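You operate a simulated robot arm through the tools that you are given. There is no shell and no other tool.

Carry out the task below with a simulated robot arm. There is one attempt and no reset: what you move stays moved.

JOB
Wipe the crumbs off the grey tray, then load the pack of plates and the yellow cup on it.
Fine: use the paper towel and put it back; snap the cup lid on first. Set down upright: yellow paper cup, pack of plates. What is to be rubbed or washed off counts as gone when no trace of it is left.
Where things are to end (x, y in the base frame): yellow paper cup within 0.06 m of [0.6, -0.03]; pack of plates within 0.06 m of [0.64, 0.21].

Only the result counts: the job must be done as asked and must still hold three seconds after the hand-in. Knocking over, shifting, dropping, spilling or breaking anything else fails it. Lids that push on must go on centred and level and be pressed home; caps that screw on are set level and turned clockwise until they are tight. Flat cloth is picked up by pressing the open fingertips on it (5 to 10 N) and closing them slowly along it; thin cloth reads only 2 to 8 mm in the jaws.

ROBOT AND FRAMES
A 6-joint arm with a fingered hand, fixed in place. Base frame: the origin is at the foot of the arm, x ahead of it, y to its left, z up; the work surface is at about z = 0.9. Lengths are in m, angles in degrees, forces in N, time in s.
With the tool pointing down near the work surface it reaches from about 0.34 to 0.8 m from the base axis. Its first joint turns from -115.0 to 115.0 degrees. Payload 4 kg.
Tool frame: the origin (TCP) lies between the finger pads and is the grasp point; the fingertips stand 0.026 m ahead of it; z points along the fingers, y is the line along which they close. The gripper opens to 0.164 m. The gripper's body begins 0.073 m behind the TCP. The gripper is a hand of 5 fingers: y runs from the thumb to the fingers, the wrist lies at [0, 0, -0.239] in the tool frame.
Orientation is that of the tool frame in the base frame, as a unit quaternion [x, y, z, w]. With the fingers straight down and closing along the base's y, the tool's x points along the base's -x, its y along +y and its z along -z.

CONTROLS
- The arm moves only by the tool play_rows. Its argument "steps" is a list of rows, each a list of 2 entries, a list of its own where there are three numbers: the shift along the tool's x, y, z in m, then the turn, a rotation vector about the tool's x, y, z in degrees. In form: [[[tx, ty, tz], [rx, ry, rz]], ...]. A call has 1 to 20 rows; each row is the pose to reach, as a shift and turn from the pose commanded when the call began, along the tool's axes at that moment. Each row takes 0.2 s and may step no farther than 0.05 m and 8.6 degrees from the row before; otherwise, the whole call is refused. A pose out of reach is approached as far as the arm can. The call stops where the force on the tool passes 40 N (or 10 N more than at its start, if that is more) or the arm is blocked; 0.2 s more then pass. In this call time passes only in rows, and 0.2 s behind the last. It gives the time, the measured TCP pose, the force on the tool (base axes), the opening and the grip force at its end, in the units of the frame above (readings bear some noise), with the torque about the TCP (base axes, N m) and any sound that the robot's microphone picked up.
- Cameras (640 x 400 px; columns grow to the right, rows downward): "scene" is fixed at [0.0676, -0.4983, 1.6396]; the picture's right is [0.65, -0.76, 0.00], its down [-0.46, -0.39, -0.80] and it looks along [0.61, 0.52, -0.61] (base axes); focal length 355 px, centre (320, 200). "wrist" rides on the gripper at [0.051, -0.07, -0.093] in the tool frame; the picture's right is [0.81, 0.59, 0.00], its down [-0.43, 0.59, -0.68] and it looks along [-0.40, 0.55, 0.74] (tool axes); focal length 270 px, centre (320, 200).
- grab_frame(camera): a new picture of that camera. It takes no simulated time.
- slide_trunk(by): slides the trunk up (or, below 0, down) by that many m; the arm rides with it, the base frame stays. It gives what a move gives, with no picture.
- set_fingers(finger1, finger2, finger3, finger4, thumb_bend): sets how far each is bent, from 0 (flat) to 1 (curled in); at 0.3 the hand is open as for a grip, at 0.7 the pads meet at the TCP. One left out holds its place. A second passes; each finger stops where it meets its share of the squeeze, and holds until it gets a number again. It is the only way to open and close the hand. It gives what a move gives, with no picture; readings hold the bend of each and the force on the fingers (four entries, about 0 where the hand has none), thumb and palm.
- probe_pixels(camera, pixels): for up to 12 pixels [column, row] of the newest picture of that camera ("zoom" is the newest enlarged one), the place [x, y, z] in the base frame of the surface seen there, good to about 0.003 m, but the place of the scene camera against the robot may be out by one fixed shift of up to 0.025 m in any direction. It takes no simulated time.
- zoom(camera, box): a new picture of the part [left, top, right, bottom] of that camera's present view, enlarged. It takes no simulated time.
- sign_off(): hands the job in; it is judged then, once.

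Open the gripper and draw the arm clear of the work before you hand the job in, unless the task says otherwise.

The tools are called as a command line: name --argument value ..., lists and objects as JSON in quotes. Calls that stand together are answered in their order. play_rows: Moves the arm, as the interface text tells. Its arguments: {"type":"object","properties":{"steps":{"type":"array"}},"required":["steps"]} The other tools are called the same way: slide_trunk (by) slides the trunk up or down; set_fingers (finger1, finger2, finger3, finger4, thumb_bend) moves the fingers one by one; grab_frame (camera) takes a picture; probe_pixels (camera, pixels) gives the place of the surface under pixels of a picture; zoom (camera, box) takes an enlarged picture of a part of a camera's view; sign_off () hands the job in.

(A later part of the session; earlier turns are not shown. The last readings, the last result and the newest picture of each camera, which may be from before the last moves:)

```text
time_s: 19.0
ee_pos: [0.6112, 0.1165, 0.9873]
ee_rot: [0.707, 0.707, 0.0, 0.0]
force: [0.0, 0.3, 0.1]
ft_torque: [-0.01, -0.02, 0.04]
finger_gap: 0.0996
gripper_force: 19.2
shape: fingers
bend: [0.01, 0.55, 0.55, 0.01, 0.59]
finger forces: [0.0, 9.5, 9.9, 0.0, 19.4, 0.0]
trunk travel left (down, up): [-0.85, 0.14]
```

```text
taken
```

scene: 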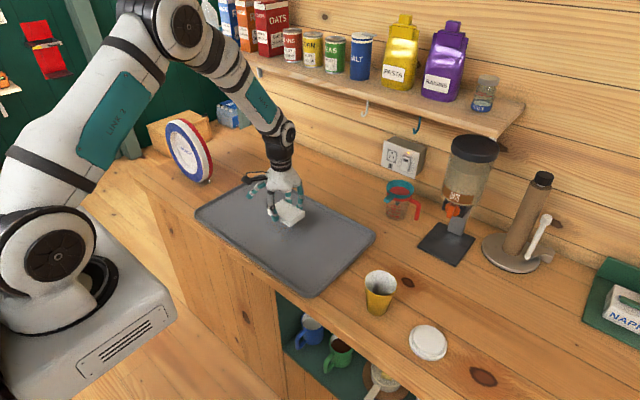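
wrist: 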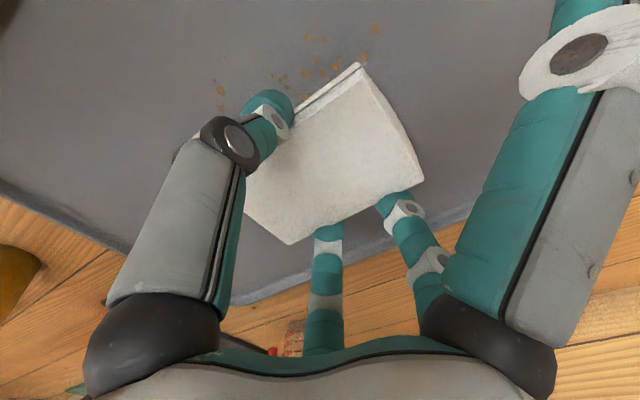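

The crumbs show at (215–375, 28–95) in the wrist view. I move to the near corner (0.565, 0.065) and descend gently to find contact.

play_rows --steps '[[[-0.026, -0.023, 0.01], [0, 0, 0]], [[-0.052, -0.046, 0.02], [0, 0, 0]], [[-0.052, -0.046, 0.03], [0, 0, 0]], [[-0.052, -0.046, 0.036], [0, 0, 0]], [[-0.052, -0.046, 0.04], [0, 0, 0]], [[-0.052, -0.046, 0.043], [0, 0, 0]]]'

```text
time_s: 20.4
ee_pos: [0.5651, 0.0655, 0.9452]
ee_rot: [0.707, 0.707, 0.0, 0.0]
force: [-0.5, -0.5, 0.2]
ft_torque: [0.01, -0.02, 0.01]
finger_gap: 0.0993
gripper_force: 19.5
shape: fingers
bend: [0.01, 0.55, 0.55, 0.01, 0.59]
finger forces: [0.0, 9.5, 10.0, 0.0, 19.4, 0.0]
trunk travel left (down, up): [-0.85, 0.14]
```

No contact yet at TCP z 0.945; I continue down in 1 mm rows.

play_rows --steps '[[[0, 0, 0.001], [0, 0, 0]], [[0, 0, 0.002], [0, 0, 0]], [[0, 0, 0.003], [0, 0, 0]], [[0, 0, 0.003], [0, 0, 0]]]'

```text
time_s: 21.4
ee_pos: [0.5669, 0.0644, 0.9436]
ee_rot: [0.708, 0.706, 0.001, 0.001]
force: [-1.6, -0.2, 13.6]
ft_torque: [0.03, -0.01, 0.02]
finger_gap: 0.0994
gripper_force: 19.6
shape: fingers
bend: [0.01, 0.55, 0.55, 0.01, 0.59]
finger forces: [0.0, 9.7, 10.0, 0.0, 20.3, 0.0]
trunk travel left (down, up): [-0.85, 0.14]
```

Contact gives 13.6 N; I ease off 1 mm and make a stroke along +y to y≈0.175 at x≈0.566, then step over to x≈0.61 and stroke back.

play_rows --steps '[[[0, 0, -0.001], [0, 0, 0]], [[0.02, 0, -0.001], [0, 0, 0]], [[0.04, 0, -0.001], [0, 0, 0]], [[0.06, 0, -0.001], [0, 0, 0]], [[0.08, 0, -0.001], [0, 0, 0]], [[0.1, 0, -0.001], [0, 0, 0]], [[0.11, 0, -0.001], [0, 0, 0]]]'

zoom --camera "scene" --box '[240, 195, 330, 260]'

grab_frame --camera "wrist"

```text
time_s: 23.0
ee_pos: [0.5659, 0.1759, 0.9434]
ee_rot: [0.707, 0.707, 0.001, 0.001]
force: [-0.3, -4.8, 11.8]
ft_torque: [-0.18, -0.05, -0.01]
finger_gap: 0.0997
gripper_force: 20.2
shape: fingers
bend: [0.01, 0.55, 0.55, 0.01, 0.59]
finger forces: [0.0, 9.7, 10.5, 0.0, 20.2, 0.1]
trunk travel left (down, up): [-0.85, 0.14]
```

```text
6.15 times, centred on (285, 228) of scene
```

zoom: 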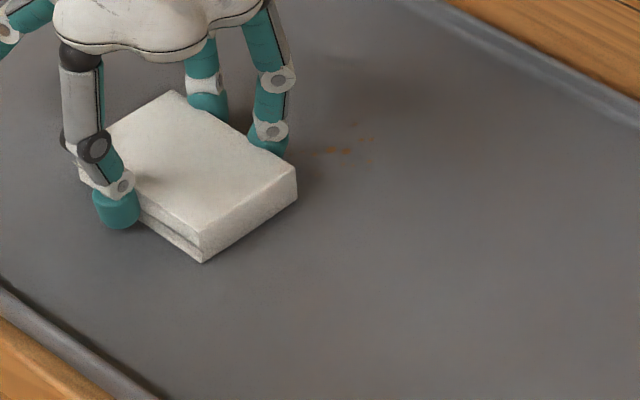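

```text
taken
```

wrist: 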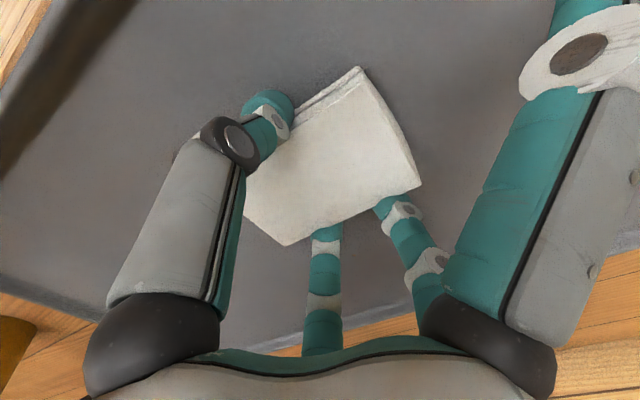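

The wiped lane is clean and only faded crumbs near (345,150) of the enlargement remain. I step to x≈0.61, stroke back, then x≈0.655 and stroke forward.

play_rows --steps '[[[0, 0.02, 0], [0, 0, 0]], [[0, 0.045, 0], [0, 0, 0]], [[-0.02, 0.045, 0], [0, 0, 0]], [[-0.04, 0.045, 0], [0, 0, 0]], [[-0.06, 0.045, 0], [0, 0, 0]], [[-0.08, 0.045, 0], [0, 0, 0]], [[-0.1, 0.045, 0], [0, 0, 0]], [[-0.12, 0.045, 0], [0, 0, 0]], [[-0.12, 0.065, 0], [0, 0, 0]], [[-0.12, 0.09, 0], [0, 0, 0]], [[-0.1, 0.09, 0], [0, 0, 0]], [[-0.08, 0.09, 0], [0, 0, 0]], [[-0.06, 0.09, 0], [0, 0, 0]], [[-0.04, 0.09, 0], [0, 0, 0]], [[-0.02, 0.09, 0], [0, 0, 0]], [[0, 0.09, 0], [0, 0, 0]]]'

zoom --camera "scene" --box '[240, 195, 330, 260]'

grab_frame --camera "wrist"

```text
time_s: 26.4
ee_pos: [0.6553, 0.1751, 0.9449]
ee_rot: [0.707, 0.707, -0.001, 0.0]
force: [1.2, -2.1, 3.8]
ft_torque: [-0.05, -0.03, 0.02]
finger_gap: 0.0994
gripper_force: 20.0
shape: fingers
bend: [0.01, 0.55, 0.55, 0.01, 0.59]
finger forces: [0.0, 9.7, 10.5, 0.1, 19.6, 0.0]
trunk travel left (down, up): [-0.85, 0.14]
```

```text
6.15 times, centred on (285, 228) of scene
```

zoom: 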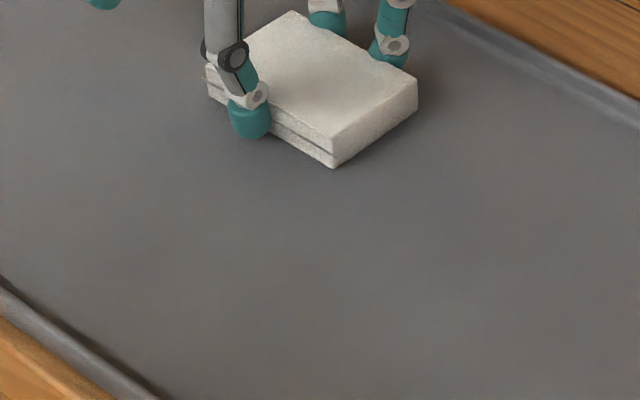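

```text
taken
```

wrist: 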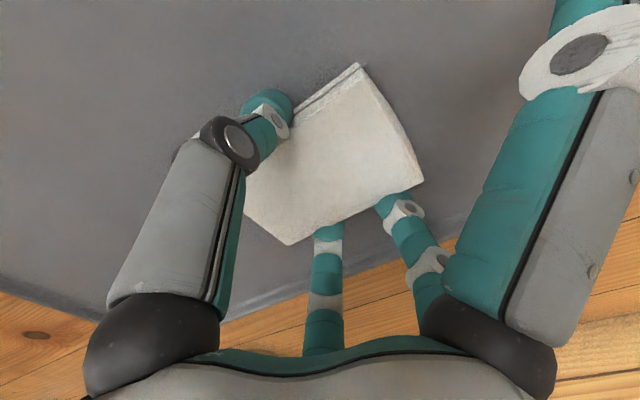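

The area looks clean, but the last lane ran at only ~4 N, so I repeat all lanes at slightly more pressure (1 mm lower).

play_rows --steps '[[[0, 0.01, 0.001], [0, 0, 0]], [[-0.03, 0.01, 0.001], [0, 0, 0]], [[-0.06, 0.01, 0.001], [0, 0, 0]], [[-0.09, 0.01, 0.001], [0, 0, 0]], [[-0.12, 0.01, 0.001], [0, 0, 0]], [[-0.12, -0.015, 0.001], [0, 0, 0]], [[-0.12, -0.035, 0.001], [0, 0, 0]], [[-0.09, -0.035, 0.001], [0, 0, 0]], [[-0.06, -0.035, 0.001], [0, 0, 0]], [[-0.03, -0.035, 0.001], [0, 0, 0]], [[0, -0.035, 0.0005], [0, 0, 0]], [[0, -0.06, 0.0005], [0, 0, 0]], [[0, -0.085, 0.0], [0, 0, 0]], [[-0.03, -0.085, 0.0], [0, 0, 0]], [[-0.06, -0.085, 0.0], [0, 0, 0]], [[-0.09, -0.085, 0.0], [0, 0, 0]], [[-0.12, -0.085, 0.0], [0, 0, 0]]]'

zoom --camera "scene" --box '[240, 195, 330, 260]'

```text
time_s: 30.0
ee_pos: [0.5709, 0.0544, 0.9435]
ee_rot: [0.707, 0.707, 0.0, 0.0]
force: [-0.3, 3.2, 7.3]
ft_torque: [0.08, -0.17, 0.09]
finger_gap: 0.0993
gripper_force: 21.6
shape: fingers
bend: [0.01, 0.55, 0.55, 0.01, 0.6]
finger forces: [0.0, 10.9, 10.8, 0.0, 21.6, 0.0]
trunk travel left (down, up): [-0.85, 0.14]
```

```text
6.15 times, centred on (285, 228) of scene
```

zoom: 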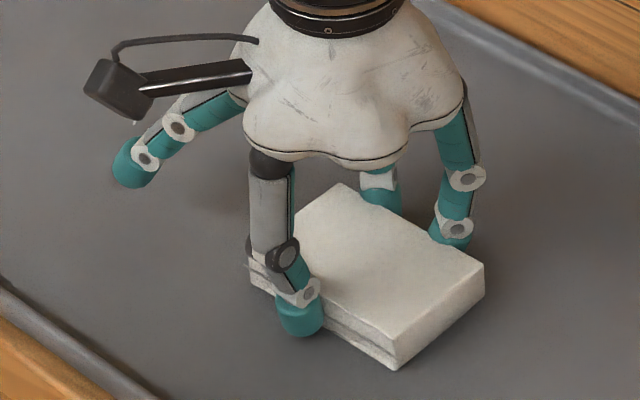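

The second pass is done; I lift 0.1 m and look at the tray for any remaining trace.

play_rows --steps '[[[0, 0, -0.01], [0, 0, 0]], [[0, 0, -0.04], [0, 0, 0]], [[0, 0, -0.08], [0, 0, 0]], [[-0.04, 0.01, -0.1], [0, 0, 0]], [[-0.08, 0.02, -0.1], [0, 0, 0]], [[-0.12, 0.04, -0.1], [0, 0, 0]], [[-0.16, 0.06, -0.1], [0, 0, 0]], [[-0.19, 0.08, -0.1], [0, 0, 0]]]'

zoom --camera "scene" --box '[225, 185, 345, 270]'

grab_frame --camera "scene"

grab_frame --camera "wrist"

```text
time_s: 31.8
ee_pos: [0.6521, -0.1357, 1.0438]
ee_rot: [0.707, 0.707, 0.0, 0.0]
force: [0.6, -0.6, -0.4]
ft_torque: [-0.01, -0.02, 0.01]
finger_gap: 0.0997
gripper_force: 21.2
shape: fingers
bend: [0.01, 0.55, 0.55, 0.01, 0.6]
finger forces: [0.0, 10.1, 10.9, 0.0, 21.0, 0.0]
trunk travel left (down, up): [-0.85, 0.14]
```

```text
4.71 times, centred on (285, 228) of scene
```

zoom: 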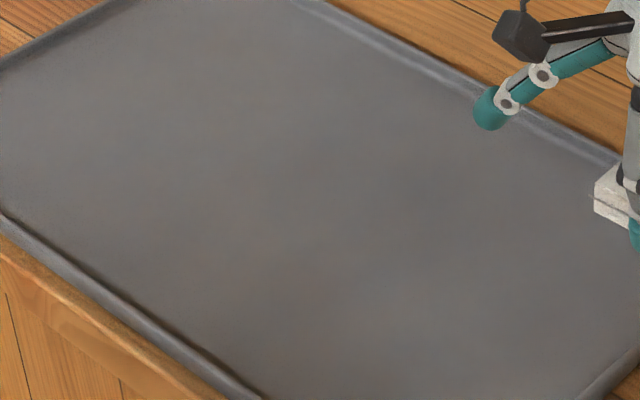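

```text
taken
```

scene: 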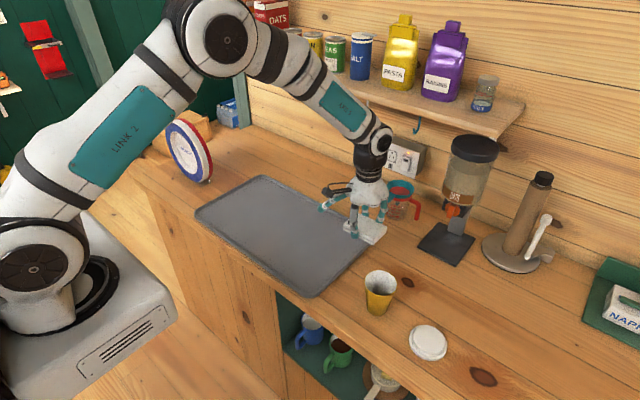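

```text
taken
```

wrist: 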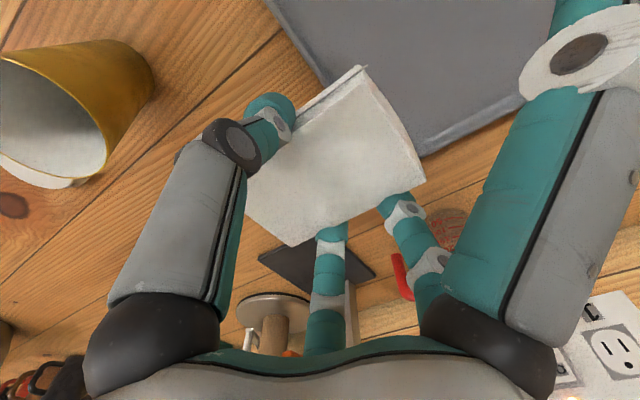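

The tray looks clean; I enlarge the patch further to rule out faint residue around (275,235).

zoom --camera "scene" --box '[255, 210, 305, 245]'

zoom --camera "scene" --box '[200, 175, 375, 295]'

```text
11.43 times, centred on (280, 228) of scene
```

zoom: 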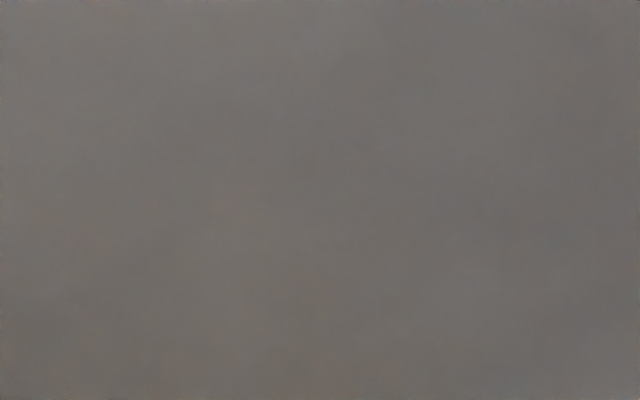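

```text
3.33 times, centred on (288, 235) of scene
```

zoom: 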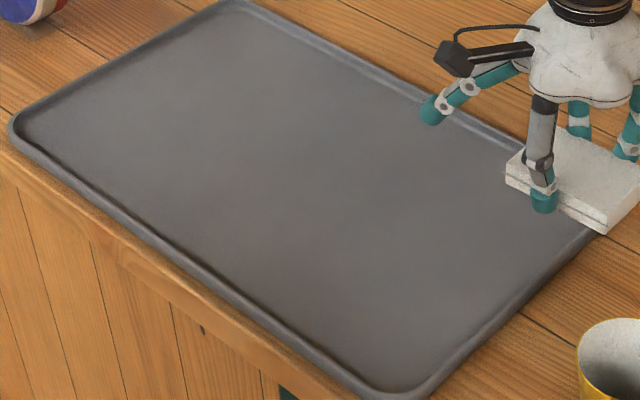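

I take a closer look from the wrist: I move back over the patch so the upper part of the wrist picture shows it.

play_rows --steps '[[[0.045, 0, 0], [0, 0, 0]], [[0.09, 0, 0], [0, 0, 0]], [[0.135, 0, 0], [0, 0, 0]], [[0.18, 0, -0.01], [0, 0, 0]], [[0.225, 0, -0.02], [0, 0, 0]], [[0.26, 0, -0.03], [0, 0, 0]]]'

grab_frame --camera "wrist"

zoom --camera "wrist" --box '[180, 0, 500, 130]'

probe_pixels --camera "wrist" --pixels '[[250, 20], [320, 20], [400, 20], [460, 60], [430, 120], [220, 80], [100, 20], [20, 120]]'

```text
time_s: 33.2
ee_pos: [0.6518, 0.1264, 1.0745]
ee_rot: [0.707, 0.707, 0.0, 0.0]
force: [-0.2, 0.0, -0.1]
ft_torque: [-0.02, 0.0, 0.0]
finger_gap: 0.0995
gripper_force: 20.8
shape: fingers
bend: [0.01, 0.55, 0.55, 0.01, 0.6]
finger forces: [0.0, 10.1, 10.9, 0.0, 21.0, 0.0]
trunk travel left (down, up): [-0.85, 0.14]
```

```text
taken
```

wrist: 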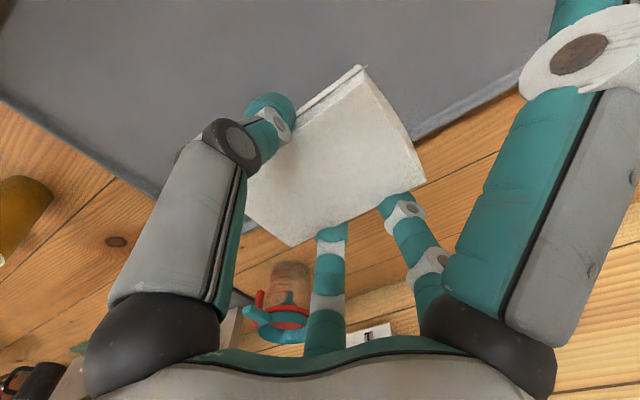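

```text
2.00 times, centred on (340, 65) of wrist
```

zoom: 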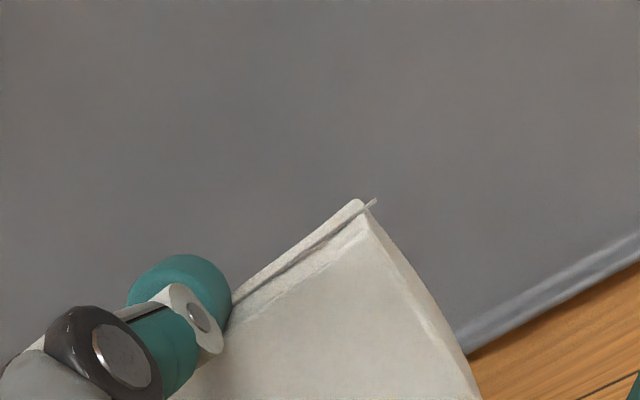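

```text
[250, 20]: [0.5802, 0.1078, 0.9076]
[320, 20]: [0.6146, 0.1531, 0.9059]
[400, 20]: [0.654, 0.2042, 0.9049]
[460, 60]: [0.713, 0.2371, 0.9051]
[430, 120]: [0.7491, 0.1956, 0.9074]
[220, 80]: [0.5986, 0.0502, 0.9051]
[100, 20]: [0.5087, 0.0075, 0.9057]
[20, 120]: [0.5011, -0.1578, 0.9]
```

No trace is visible. For certainty on the near edge of the patch I make one more lane at x≈0.55, approaching contact slowly.

play_rows --steps '[[[0.02, -0.034, 0.03], [0, 0, 0]], [[0.04, -0.068, 0.06], [0, 0, 0]], [[0.06, -0.102, 0.09], [0, 0, 0]], [[0.06, -0.102, 0.115], [0, 0, 0]], [[0.06, -0.102, 0.124], [0, 0, 0]], [[0.06, -0.102, 0.127], [0, 0, 0]], [[0.06, -0.102, 0.129], [0, 0, 0]], [[0.06, -0.102, 0.1305], [0, 0, 0]]]'

```text
time_s: 35.0
ee_pos: [0.5498, 0.1854, 0.9441]
ee_rot: [0.707, 0.707, 0.0, 0.0]
force: [0.0, -0.4, 4.7]
ft_torque: [0.05, -0.12, -0.03]
finger_gap: 0.0995
gripper_force: 21.1
shape: fingers
bend: [0.01, 0.55, 0.55, 0.01, 0.6]
finger forces: [0.0, 10.1, 10.8, 0.0, 21.4, 0.0]
trunk travel left (down, up): [-0.85, 0.14]
```

Light contact (4.7 N); I press 0.7 mm more and stroke to y≈0.05 and partway across at x≈0.59, then lift.

play_rows --steps '[[[0, 0, 0.0007], [0, 0, 0]], [[-0.025, 0, 0.0007], [0, 0, 0]], [[-0.05, 0, 0.0007], [0, 0, 0]], [[-0.075, 0, 0.0007], [0, 0, 0]], [[-0.1, 0, 0.0007], [0, 0, 0]], [[-0.13, 0, 0.0007], [0, 0, 0]], [[-0.13, 0.02, 0.0007], [0, 0, 0]], [[-0.13, 0.04, 0.0007], [0, 0, 0]], [[-0.1, 0.04, 0.0007], [0, 0, 0]], [[-0.07, 0.04, 0.0007], [0, 0, 0]], [[-0.04, 0.04, 0.0007], [0, 0, 0]], [[-0.01, 0.04, 0.0007], [0, 0, 0]], [[-0.01, 0.04, -0.01], [0, 0, 0]], [[-0.01, 0.04, -0.04], [0, 0, 0]], [[-0.01, 0.04, -0.08], [0, 0, 0]], [[-0.01, 0.04, -0.1], [0, 0, 0]]]'

```text
time_s: 38.4
ee_pos: [0.5894, 0.1751, 1.0422]
ee_rot: [0.707, 0.708, 0.0, 0.0]
force: [0.9, -0.3, 0.6]
ft_torque: [0.0, -0.02, 0.0]
finger_gap: 0.0993
gripper_force: 20.1
shape: fingers
bend: [0.01, 0.56, 0.55, 0.01, 0.59]
finger forces: [0.1, 10.0, 9.8, 0.0, 19.8, 0.1]
trunk travel left (down, up): [-0.85, 0.14]
```

Now I carry the towel back over its original spot (TCP 0.701, -0.278).

play_rows --steps '[[[-0.045, 0.011, 0], [0, 0, 0]], [[-0.091, 0.022, 0], [0, 0, 0]], [[-0.136, 0.033, 0], [0, 0, 0]], [[-0.182, 0.044, 0], [0, 0, 0]], [[-0.227, 0.056, 0], [0, 0, 0]], [[-0.272, 0.067, 0], [0, 0, 0]], [[-0.318, 0.078, 0], [0, 0, 0]], [[-0.363, 0.089, 0], [0, 0, 0]], [[-0.408, 0.1, 0], [0, 0, 0]], [[-0.4535, 0.1115, 0], [0, 0, 0]]]'

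zoom --camera "scene" --box '[200, 175, 375, 295]'

grab_frame --camera "scene"

```text
time_s: 40.6
ee_pos: [0.7001, -0.2804, 1.0419]
ee_rot: [0.707, 0.707, 0.001, 0.0]
force: [-0.3, -0.7, 0.2]
ft_torque: [-0.02, 0.02, 0.01]
finger_gap: 0.0992
gripper_force: 20.3
shape: fingers
bend: [0.01, 0.56, 0.55, 0.01, 0.59]
finger forces: [0.1, 10.0, 9.8, 0.0, 19.7, 0.0]
trunk travel left (down, up): [-0.85, 0.14]
```

```text
3.33 times, centred on (288, 235) of scene
```

zoom: 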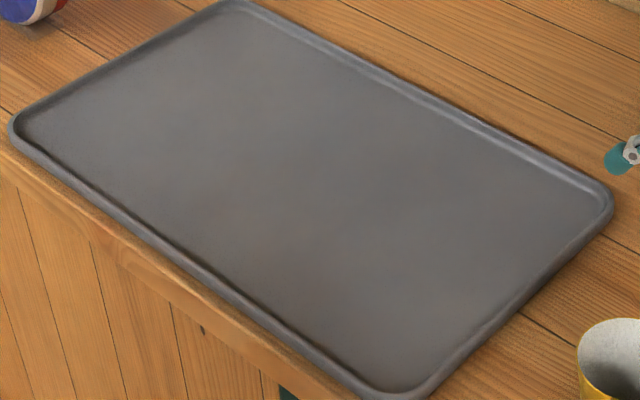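

```text
taken
```

scene: 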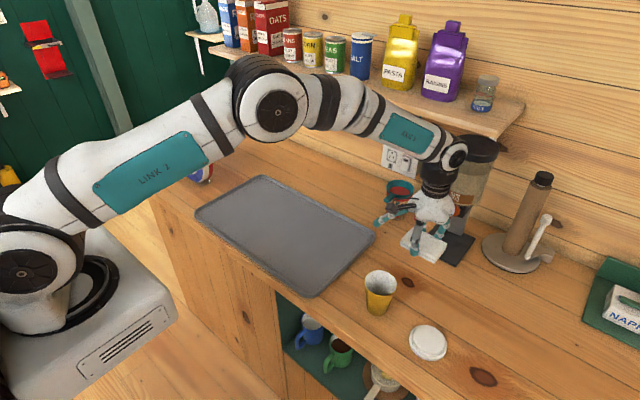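

The tray is clean. I lower the towel at its spot until it just touches the counter.

play_rows --steps '[[[0.001, 0.001, 0.03], [0, 0, 0]], [[0.001, 0.001, 0.06], [0, 0, 0]], [[0.001, 0.001, 0.085], [0, 0, 0]], [[0.001, 0.001, 0.095], [0, 0, 0]], [[0.001, 0.001, 0.1], [0, 0, 0]], [[0.001, 0.001, 0.102], [0, 0, 0]], [[0.001, 0.001, 0.103], [0, 0, 0]]]'

```text
time_s: 42.2
ee_pos: [0.7015, -0.2777, 0.9383]
ee_rot: [0.707, 0.707, 0.0, -0.001]
force: [0.0, 0.3, -0.4]
ft_torque: [-0.01, -0.01, 0.0]
finger_gap: 0.0996
gripper_force: 19.4
shape: fingers
bend: [0.01, 0.56, 0.55, 0.01, 0.59]
finger forces: [0.0, 10.0, 9.9, 0.1, 19.7, 0.1]
trunk travel left (down, up): [-0.85, 0.14]
```

No contact force yet; I go 1 mm at a time until I feel the counter.

play_rows --steps '[[[0, 0, 0.0005], [0, 0, 0]], [[0, 0, 0.001], [0, 0, 0]], [[0, 0, 0.001], [0, 0, 0]]]'

```text
time_s: 43.0
ee_pos: [0.7019, -0.2777, 0.9383]
ee_rot: [0.707, 0.707, 0.0, 0.0]
force: [-0.1, 0.8, 0.0]
ft_torque: [0.0, -0.02, 0.01]
finger_gap: 0.0992
gripper_force: 19.2
shape: fingers
bend: [0.01, 0.56, 0.55, 0.01, 0.59]
finger forces: [0.0, 10.0, 9.7, 0.1, 19.7, 0.1]
trunk travel left (down, up): [-0.85, 0.14]
```

play_rows --steps '[[[0, 0, 0.0005], [0, 0, 0]], [[0, 0, 0.001], [0, 0, 0]], [[0, 0, 0.0015], [0, 0, 0]], [[0, 0, 0.0015], [0, 0, 0]]]'

```text
time_s: 44.0
ee_pos: [0.7024, -0.2776, 0.9369]
ee_rot: [0.707, 0.707, 0.0, 0.0]
force: [0.0, -0.5, 1.9]
ft_torque: [-0.03, 0.05, 0.04]
finger_gap: 0.0994
gripper_force: 20.0
shape: fingers
bend: [0.01, 0.56, 0.55, 0.01, 0.59]
finger forces: [0.1, 10.1, 9.8, 0.1, 20.0, 0.0]
trunk travel left (down, up): [-0.85, 0.14]
```

The towel touches the counter (1.9 N). I open the thumb and fingers.

set_fingers --finger2 0.4 --finger3 0.4 --thumb_bend 0.4

play_rows --steps '[[[0, 0, -0.02], [0, 0, 0]], [[0, 0, -0.05], [0, 0, 0]], [[0, 0, -0.09], [0, 0, 0]], [[0, 0, -0.13], [0, 0, 0]], [[0, 0, -0.17], [0, 0, 0]]]'

grab_frame --camera "wrist"

probe_pixels --camera "wrist" --pixels '[[263, 72], [376, 68], [303, 121], [320, 64]]'

grab_frame --camera "scene"

```text
time_s: 45.0
ee_pos: [0.7023, -0.2775, 0.9366]
ee_rot: [0.707, 0.707, 0.0, 0.0]
force: [-0.4, 0.4, -0.8]
ft_torque: [0.02, 0.0, 0.01]
finger_gap: 0.1039
gripper_force: 0.1
shape: fingers
bend: [0.01, 0.4, 0.4, 0.01, 0.4]
finger forces: [0.1, 0.1, 0.1, 0.1, 0.0, 0.1]
trunk travel left (down, up): [-0.85, 0.14]
```

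```text
time_s: 46.2
ee_pos: [0.6998, -0.277, 1.1076]
ee_rot: [0.707, 0.707, 0.0, 0.001]
force: [0.6, -0.1, 0.8]
ft_torque: [0.01, 0.0, 0.02]
finger_gap: 0.104
gripper_force: 0.0
shape: fingers
bend: [0.01, 0.4, 0.4, 0.01, 0.4]
finger forces: [0.0, 0.0, 0.0, 0.1, 0.0, 0.0]
trunk travel left (down, up): [-0.85, 0.14]
```

```text
taken
```

wrist: 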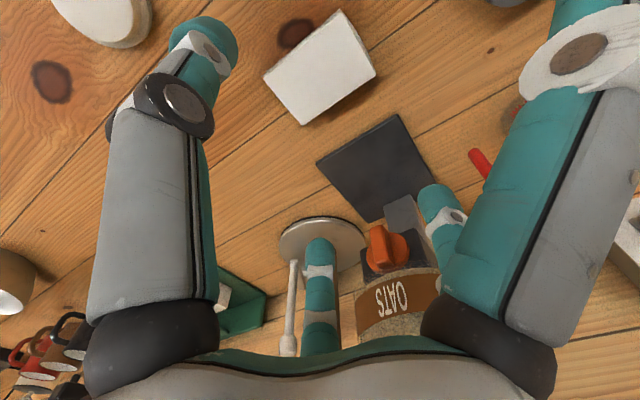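

```text
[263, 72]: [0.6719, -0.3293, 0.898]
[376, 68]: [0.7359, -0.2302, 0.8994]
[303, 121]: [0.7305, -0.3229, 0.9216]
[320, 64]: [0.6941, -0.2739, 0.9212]
```

```text
taken
```

scene: 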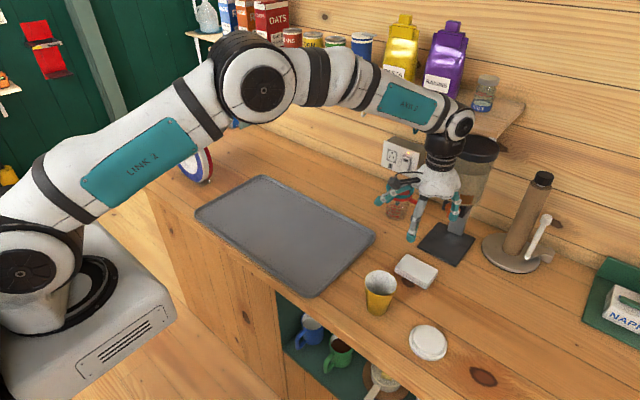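

The towel is back in its place. Now I move over the lid at (0.536,-0.396), height kept at ~1.1, to measure it closely.

play_rows --steps '[[[-0.024, -0.033, 0], [0, 0, 0]], [[-0.048, -0.066, 0], [0, 0, 0]], [[-0.071, -0.099, 0], [0, 0, 0]], [[-0.095, -0.131, 0], [0, 0, 0]], [[-0.119, -0.164, 0], [0, 0, 0]]]'

grab_frame --camera "wrist"

zoom --camera "wrist" --box '[230, 0, 410, 130]'

```text
time_s: 47.4
ee_pos: [0.5368, -0.3976, 1.1055]
ee_rot: [0.707, 0.707, 0.002, 0.0]
force: [-0.4, -1.4, -0.1]
ft_torque: [0.0, -0.04, -0.02]
finger_gap: 0.1039
gripper_force: 0.0
shape: fingers
bend: [0.01, 0.4, 0.4, 0.01, 0.4]
finger forces: [0.1, 0.0, 0.0, 0.0, 0.1, 0.0]
trunk travel left (down, up): [-0.85, 0.14]
```

```text
taken
```

wrist: 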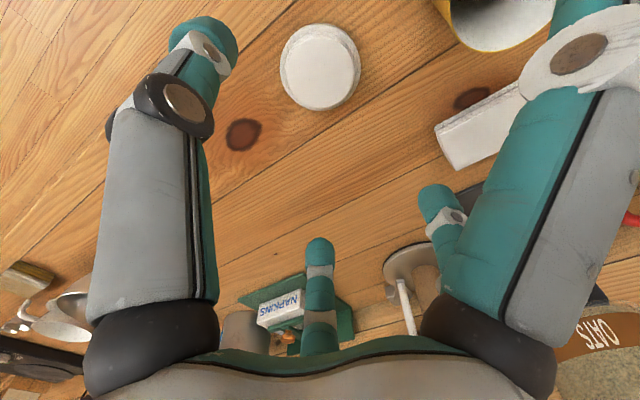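

```text
3.08 times, centred on (320, 65) of wrist
```

zoom: 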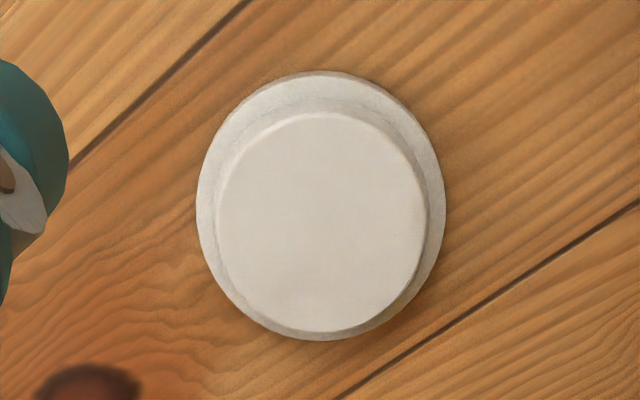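

I probe the lid's plateau edge and outer ring in the enlargement.

probe_pixels --camera "zoom" --pixels '[[222, 220], [424, 205], [322, 118], [322, 326], [322, 220], [202, 190], [440, 185], [320, 78], [250, 135], [400, 135], [250, 300], [395, 290]]'

zoom --camera "scene" --box '[400, 315, 460, 370]'

```text
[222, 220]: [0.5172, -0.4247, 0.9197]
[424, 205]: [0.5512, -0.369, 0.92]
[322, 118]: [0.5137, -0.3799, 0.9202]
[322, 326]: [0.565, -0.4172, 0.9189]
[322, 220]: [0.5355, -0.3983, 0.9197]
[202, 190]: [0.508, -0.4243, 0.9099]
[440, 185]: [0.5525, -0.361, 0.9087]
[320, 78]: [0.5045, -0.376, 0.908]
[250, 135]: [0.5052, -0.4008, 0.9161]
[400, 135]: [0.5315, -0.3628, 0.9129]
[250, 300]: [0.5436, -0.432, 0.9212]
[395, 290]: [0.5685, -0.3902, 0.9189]
```

```text
7.27 times, centred on (430, 342) of scene
```

zoom: 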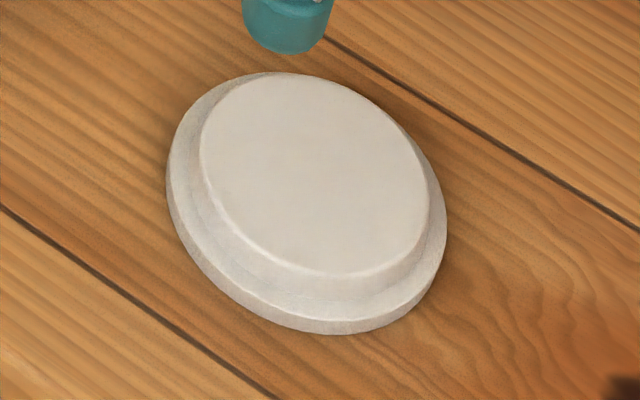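

Lid centre ≈(0.538,-0.3988), ring radius ≈0.040, plateau radius ≈0.0325. Before grasping it, I measure the cup rim from close above.

play_rows --steps '[[[0, 0, -0.04], [0, 0, 0]], [[0.03, 0.002, -0.08], [0, 0, 0]], [[0.07, 0.004, -0.09], [0, 0, 0]], [[0.11, 0.006, -0.09], [0, 0, 0]], [[0.138, 0.008, -0.09], [0, 0, 0]]]'

grab_frame --camera "wrist"

zoom --camera "wrist" --box '[230, 0, 410, 130]'

```text
time_s: 48.6
ee_pos: [0.5461, -0.2584, 1.1964]
ee_rot: [0.707, 0.707, 0.001, 0.0]
force: [-0.1, 0.9, 0.2]
ft_torque: [-0.02, 0.01, -0.02]
finger_gap: 0.1037
gripper_force: 0.1
shape: fingers
bend: [0.01, 0.4, 0.4, 0.01, 0.4]
finger forces: [0.1, 0.0, 0.1, 0.1, 0.1, 0.0]
trunk travel left (down, up): [-0.85, 0.14]
```

```text
taken
```

wrist: 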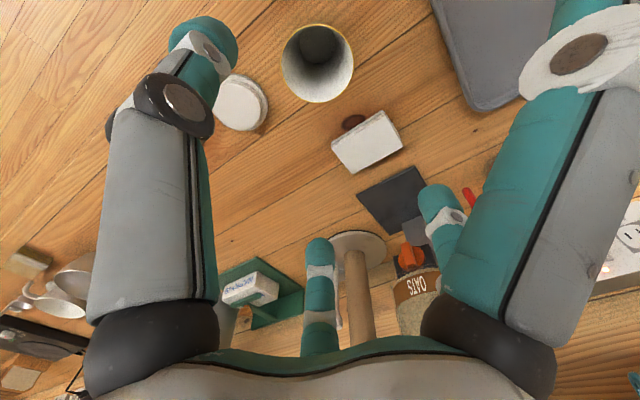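

```text
3.08 times, centred on (320, 65) of wrist
```

zoom: 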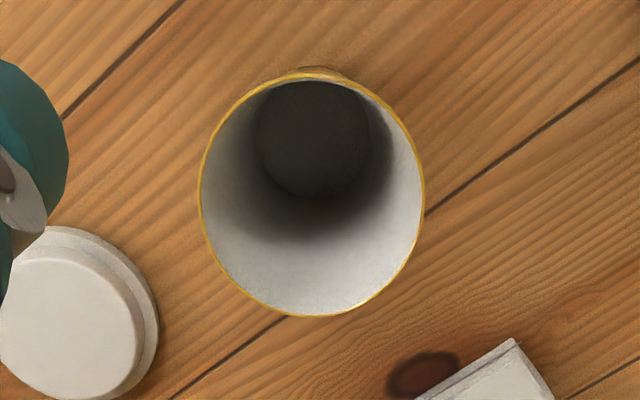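

The cup rim ellipse spans (199–424, 73–316) in the enlargement; I probe rim points and the inner bottom.

probe_pixels --camera "zoom" --pixels '[[201, 190], [423, 190], [310, 75], [325, 315], [230, 268], [403, 262], [228, 110], [395, 110], [312, 140], [262, 145], [362, 145], [312, 192]]'

```text
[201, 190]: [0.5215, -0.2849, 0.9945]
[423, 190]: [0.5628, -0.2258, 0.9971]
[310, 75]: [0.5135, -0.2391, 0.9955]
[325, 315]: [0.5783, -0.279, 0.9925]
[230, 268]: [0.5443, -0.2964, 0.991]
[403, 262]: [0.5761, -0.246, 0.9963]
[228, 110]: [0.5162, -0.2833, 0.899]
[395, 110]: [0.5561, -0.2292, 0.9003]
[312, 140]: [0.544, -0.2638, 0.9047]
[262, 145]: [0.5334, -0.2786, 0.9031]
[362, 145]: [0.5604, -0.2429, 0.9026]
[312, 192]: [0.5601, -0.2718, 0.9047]
```

Ray geometry gives cup centre ≈(0.5455,-0.2612), rim radius 0.037, and lid centre ≈(0.5395,-0.3988). I return over the lid and descend to z≈0.945.

play_rows --steps '[[[-0.045, -0.002, 0], [0, 0, 0]], [[-0.09, -0.004, 0], [0, 0, 0]], [[-0.125, -0.006, 0.02], [0, 0, 0]], [[-0.1404, -0.0066, 0.06], [0, 0, 0]], [[-0.1404, -0.0066, 0.1], [0, 0, 0]], [[-0.1404, -0.0066, 0.14], [0, 0, 0]], [[-0.1404, -0.0066, 0.18], [0, 0, 0]], [[-0.1404, -0.0066, 0.22], [0, 0, 0]], [[-0.1404, -0.0066, 0.24], [0, 0, 0]], [[-0.1404, -0.0066, 0.25], [0, 0, 0]]]'

grab_frame --camera "wrist"

zoom --camera "scene" --box '[360, 250, 500, 370]'

```text
time_s: 50.8
ee_pos: [0.5393, -0.3989, 0.946]
ee_rot: [0.707, 0.707, 0.001, 0.001]
force: [-0.2, -0.2, -1.1]
ft_torque: [0.01, 0.01, -0.02]
finger_gap: 0.1037
gripper_force: 0.1
shape: fingers
bend: [0.01, 0.4, 0.4, 0.01, 0.4]
finger forces: [0.1, 0.0, 0.1, 0.0, 0.0, 0.0]
trunk travel left (down, up): [-0.85, 0.14]
```

```text
taken
```

wrist: 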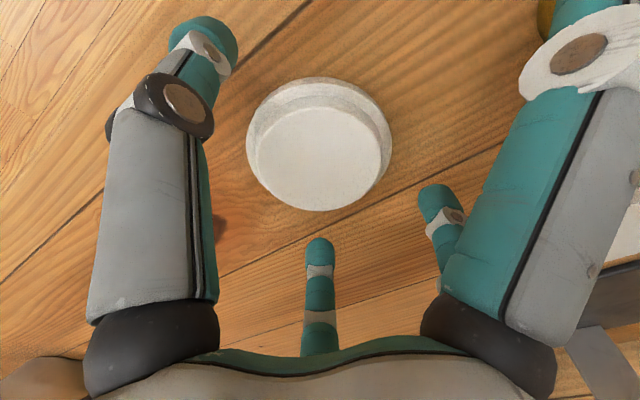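

```text
3.33 times, centred on (430, 310) of scene
```

zoom: 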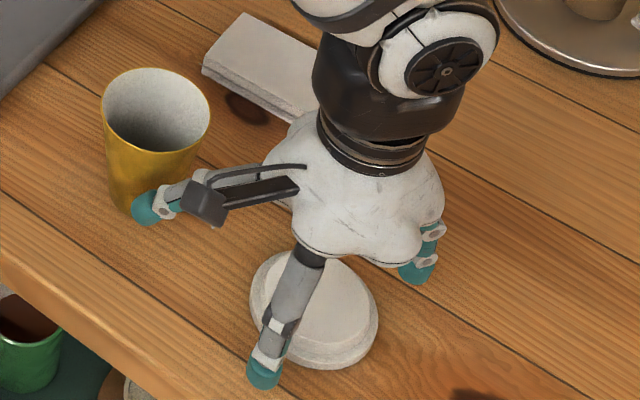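

Finger1, spread wide, hangs close to the cup, so I bend it to 0.38 (still clear of the lid) before going further down.

set_fingers --finger1 0.38

play_rows --steps '[[[0, 0, 0.005], [0, 0, 0]], [[0, 0, 0.01], [0, 0, 0]], [[0, 0, 0.0135], [0, 0, 0]]]'

zoom --camera "scene" --box '[360, 250, 500, 370]'

zoom --camera "wrist" --box '[200, 50, 500, 250]'

```text
time_s: 51.8
ee_pos: [0.5393, -0.3989, 0.9458]
ee_rot: [0.707, 0.707, 0.0, 0.0]
force: [0.2, 0.0, 0.6]
ft_torque: [0.03, 0.03, -0.03]
finger_gap: 0.0697
gripper_force: 0.1
shape: fingers
bend: [0.38, 0.4, 0.4, 0.01, 0.4]
finger forces: [0.0, 0.0, 0.0, 0.0, 0.1, 0.0]
trunk travel left (down, up): [-0.85, 0.14]
```

```text
time_s: 52.6
ee_pos: [0.5401, -0.3996, 0.9337]
ee_rot: [0.707, 0.707, 0.0, -0.001]
force: [0.1, 0.7, -0.1]
ft_torque: [0.01, 0.01, 0.04]
finger_gap: 0.0699
gripper_force: 0.1
shape: fingers
bend: [0.38, 0.4, 0.4, 0.01, 0.4]
finger forces: [0.0, 0.0, 0.0, 0.1, 0.0, 0.1]
trunk travel left (down, up): [-0.85, 0.14]
```

```text
3.33 times, centred on (430, 310) of scene
```

zoom: 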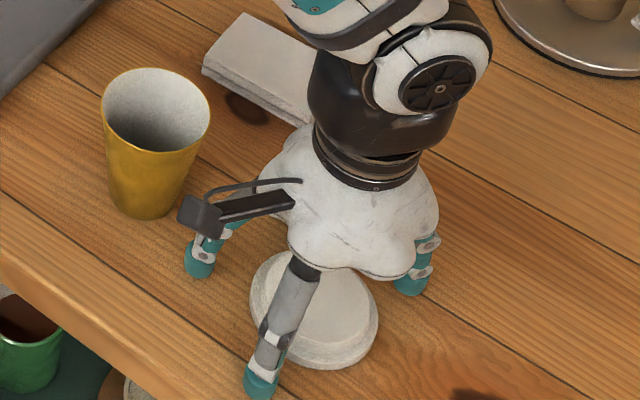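

```text
2.00 times, centred on (350, 150) of wrist
```

zoom: 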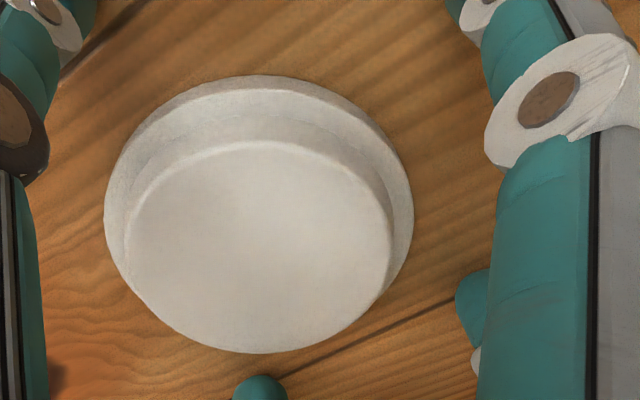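

Cup is clear. I lower 2.5 mm more and close thumb, finger2 and finger3 on the lid ring in small stages.

play_rows --steps '[[[0, 0, 0.0015], [0, 0, 0]], [[0, 0, 0.0025], [0, 0, 0]], [[0, 0, 0.0025], [0, 0, 0]]]'

set_fingers --finger2 0.5 --finger3 0.5 --thumb_bend 0.5

zoom --camera "wrist" --box '[200, 50, 500, 250]'

```text
time_s: 53.4
ee_pos: [0.539, -0.398, 0.9309]
ee_rot: [0.707, 0.707, 0.001, 0.0]
force: [0.8, -0.2, 4.6]
ft_torque: [0.01, -0.02, 0.0]
finger_gap: 0.0698
gripper_force: 2.5
shape: fingers
bend: [0.38, 0.4, 0.4, 0.01, 0.4]
finger forces: [0.0, 1.4, 1.2, 0.1, 1.5, 0.0]
trunk travel left (down, up): [-0.85, 0.14]
```

```text
time_s: 54.4
ee_pos: [0.5375, -0.4, 0.934]
ee_rot: [0.707, 0.708, 0.0, 0.003]
force: [1.7, -6.2, 33.8]
ft_torque: [-0.12, 0.95, 0.33]
finger_gap: 0.0623
gripper_force: 17.1
shape: fingers
bend: [0.38, 0.48, 0.48, 0.01, 0.48]
finger forces: [0.1, 4.9, 4.8, 0.1, 24.4, 0.1]
trunk travel left (down, up): [-0.85, 0.14]
```

```text
2.00 times, centred on (350, 150) of wrist
```

zoom: 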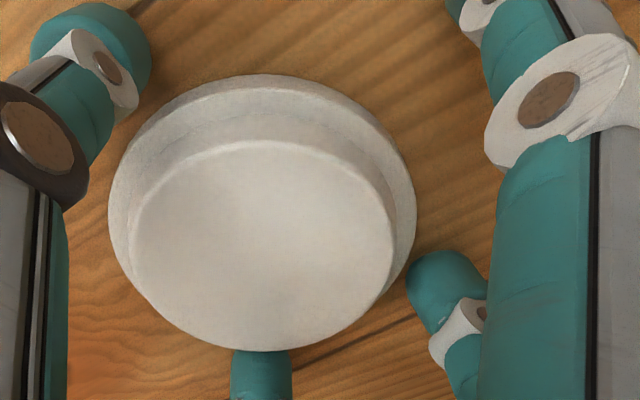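

Bending brought the tips down on the counter (33.8 N), so the tips reach ~0.034 below the TCP. I raise 7 mm at once.

play_rows --steps '[[[0, 0, -0.004], [0, 0, 0]], [[0, 0, -0.007], [0, 0, 0]], [[0, 0, -0.0075], [0, 0, 0]]]'

zoom --camera "wrist" --box '[200, 50, 500, 250]'

zoom --camera "scene" --box '[360, 250, 500, 370]'

```text
time_s: 55.2
ee_pos: [0.5372, -0.3982, 0.9381]
ee_rot: [0.708, 0.707, -0.001, -0.001]
force: [-0.1, -0.5, 0.5]
ft_torque: [-0.02, -0.03, -0.04]
finger_gap: 0.0605
gripper_force: 0.0
shape: fingers
bend: [0.38, 0.5, 0.5, 0.01, 0.5]
finger forces: [0.1, 0.0, 0.1, 0.0, 0.0, 0.0]
trunk travel left (down, up): [-0.85, 0.14]
```

```text
2.00 times, centred on (350, 150) of wrist
```

zoom: 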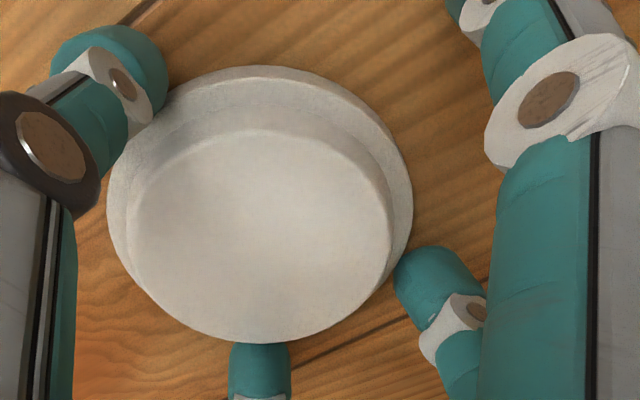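

```text
3.33 times, centred on (430, 310) of scene
```

zoom: 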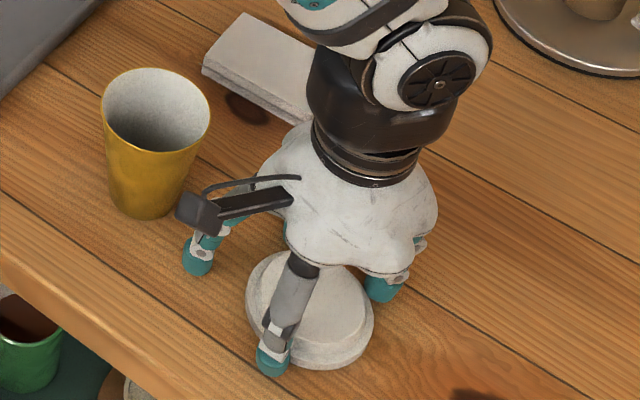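

No contact now and the fingers are just around the ring. I close the three digits further in steps.

set_fingers --finger2 0.53 --finger3 0.53 --thumb_bend 0.53

zoom --camera "wrist" --box '[200, 50, 500, 250]'

```text
time_s: 56.2
ee_pos: [0.5382, -0.4004, 0.939]
ee_rot: [0.706, 0.708, 0.0, 0.0]
force: [-0.6, 0.0, 0.5]
ft_torque: [-0.01, 0.02, -0.01]
finger_gap: 0.0598
gripper_force: 3.7
shape: fingers
bend: [0.38, 0.51, 0.51, 0.01, 0.51]
finger forces: [0.0, 1.9, 2.0, 0.0, 2.9, 0.0]
trunk travel left (down, up): [-0.85, 0.14]
```

```text
2.00 times, centred on (350, 150) of wrist
```

zoom: 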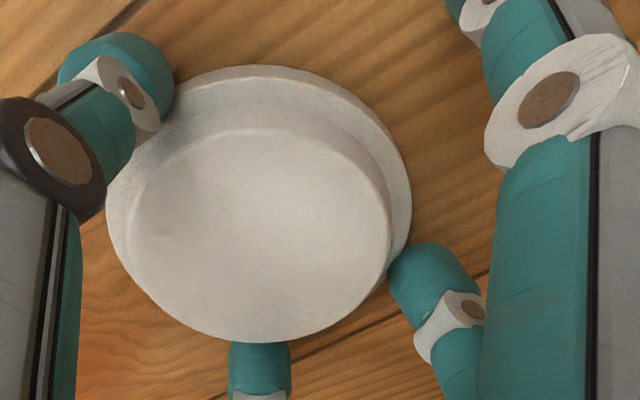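

All three digits touch (≈2, 2, 3 N). I squeeze moderately by commanding 0.59.

set_fingers --finger2 0.59 --finger3 0.59 --thumb_bend 0.6

play_rows --steps '[[[0, 0, -0.005], [0, 0, 0]], [[0, 0, -0.01], [0, 0, 0]], [[0, 0, -0.02], [0, 0, 0]], [[0, 0, -0.03], [0, 0, 0]]]'

grab_frame --camera "wrist"

zoom --camera "scene" --box '[360, 250, 500, 370]'

```text
time_s: 57.2
ee_pos: [0.5377, -0.3982, 0.9387]
ee_rot: [0.707, 0.707, 0.0, 0.0]
force: [-1.2, -0.2, 2.7]
ft_torque: [0.02, 0.13, -0.02]
finger_gap: 0.0592
gripper_force: 12.3
shape: fingers
bend: [0.38, 0.53, 0.52, 0.01, 0.53]
finger forces: [0.0, 6.5, 6.9, 0.1, 11.4, 0.0]
trunk travel left (down, up): [-0.85, 0.14]
```

```text
time_s: 58.2
ee_pos: [0.5395, -0.398, 0.9684]
ee_rot: [0.707, 0.707, 0.0, 0.0]
force: [-0.4, -0.2, -0.4]
ft_torque: [-0.03, 0.0, 0.0]
finger_gap: 0.0578
gripper_force: 10.1
shape: fingers
bend: [0.38, 0.53, 0.53, 0.01, 0.55]
finger forces: [0.1, 5.6, 6.0, 0.0, 9.3, 0.1]
trunk travel left (down, up): [-0.85, 0.14]
```

```text
taken
```

wrist: 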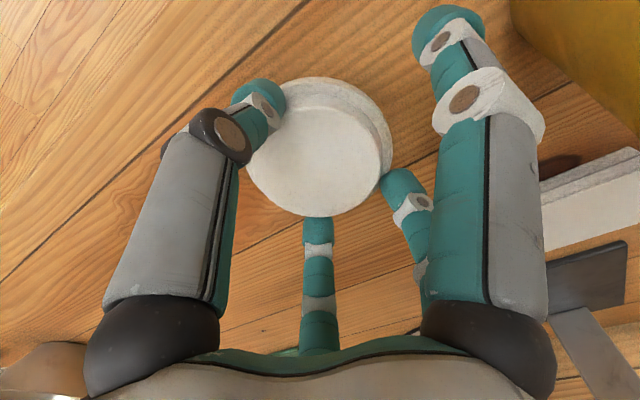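

```text
3.33 times, centred on (430, 310) of scene
```

zoom: 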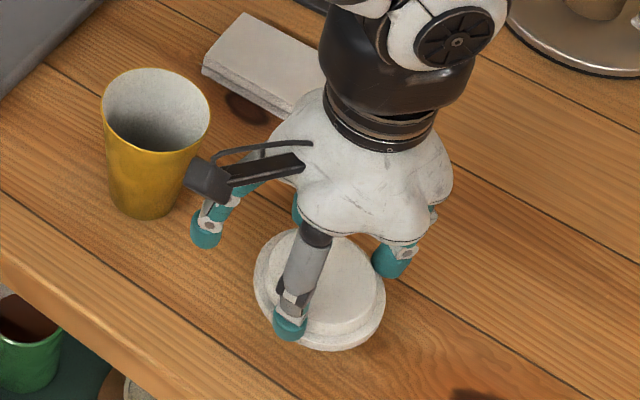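

The lid is off the counter. I check whether it hangs level by probing its top and ring.

zoom --camera "wrist" --box '[200, 50, 440, 250]'

probe_pixels --camera "wrist" --pixels '[[320, 160], [300, 130], [345, 125], [365, 150], [355, 185], [320, 205], [280, 190], [262, 165], [320, 84], [372, 110], [384, 145], [320, 118]]'

```text
2.00 times, centred on (320, 150) of wrist
```

zoom: 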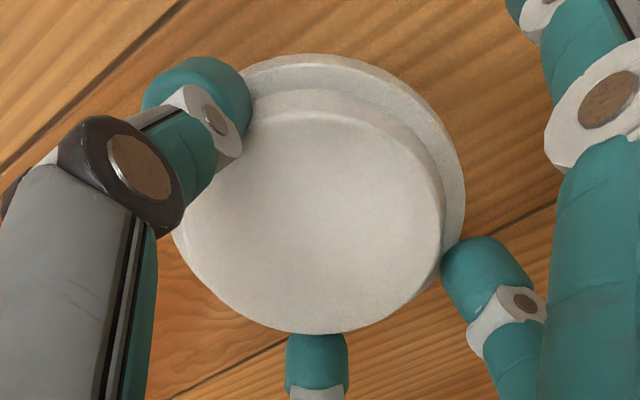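

```text
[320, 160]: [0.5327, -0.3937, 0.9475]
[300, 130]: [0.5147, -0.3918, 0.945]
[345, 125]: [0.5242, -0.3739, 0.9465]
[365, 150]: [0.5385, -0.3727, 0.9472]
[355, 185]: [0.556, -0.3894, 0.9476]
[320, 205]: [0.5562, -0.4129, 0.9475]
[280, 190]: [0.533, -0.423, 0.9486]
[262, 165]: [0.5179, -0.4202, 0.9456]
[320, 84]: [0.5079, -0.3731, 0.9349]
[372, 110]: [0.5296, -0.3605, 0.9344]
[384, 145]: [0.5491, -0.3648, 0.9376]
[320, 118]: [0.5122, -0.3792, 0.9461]
```

The lid hangs about 2–3 mm low on the thumb side (≈3° tilt) since the rounded tips hold only its edge. I set it back down, open slightly, and regrip lower.

play_rows --steps '[[[0, 0, 0.01], [0, 0, 0]], [[0, 0, 0.02], [0, 0, 0]], [[0, 0, 0.026], [0, 0, 0]], [[0, 0, 0.029], [0, 0, 0]]]'

set_fingers --finger2 0.46 --finger3 0.46 --thumb_bend 0.46

zoom --camera "wrist" --box '[200, 50, 440, 250]'

```text
time_s: 59.2
ee_pos: [0.5398, -0.3991, 0.9418]
ee_rot: [0.707, 0.707, 0.001, 0.001]
force: [-1.4, 1.6, 14.2]
ft_torque: [0.04, 0.44, -0.05]
finger_gap: 0.0581
gripper_force: 15.8
shape: fingers
bend: [0.38, 0.53, 0.53, 0.01, 0.55]
finger forces: [0.1, 6.6, 6.7, 0.0, 18.8, 0.0]
trunk travel left (down, up): [-0.85, 0.14]
```

```text
time_s: 60.2
ee_pos: [0.5397, -0.3983, 0.9394]
ee_rot: [0.708, 0.707, 0.0, 0.0]
force: [-1.0, -0.2, -0.4]
ft_torque: [-0.03, -0.02, -0.01]
finger_gap: 0.0636
gripper_force: 0.1
shape: fingers
bend: [0.38, 0.46, 0.46, 0.01, 0.46]
finger forces: [0.0, 0.1, 0.0, 0.1, 0.1, 0.0]
trunk travel left (down, up): [-0.85, 0.14]
```

```text
2.00 times, centred on (320, 150) of wrist
```

zoom: 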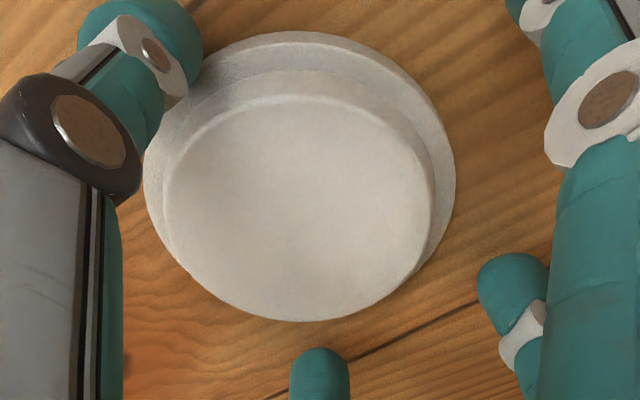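

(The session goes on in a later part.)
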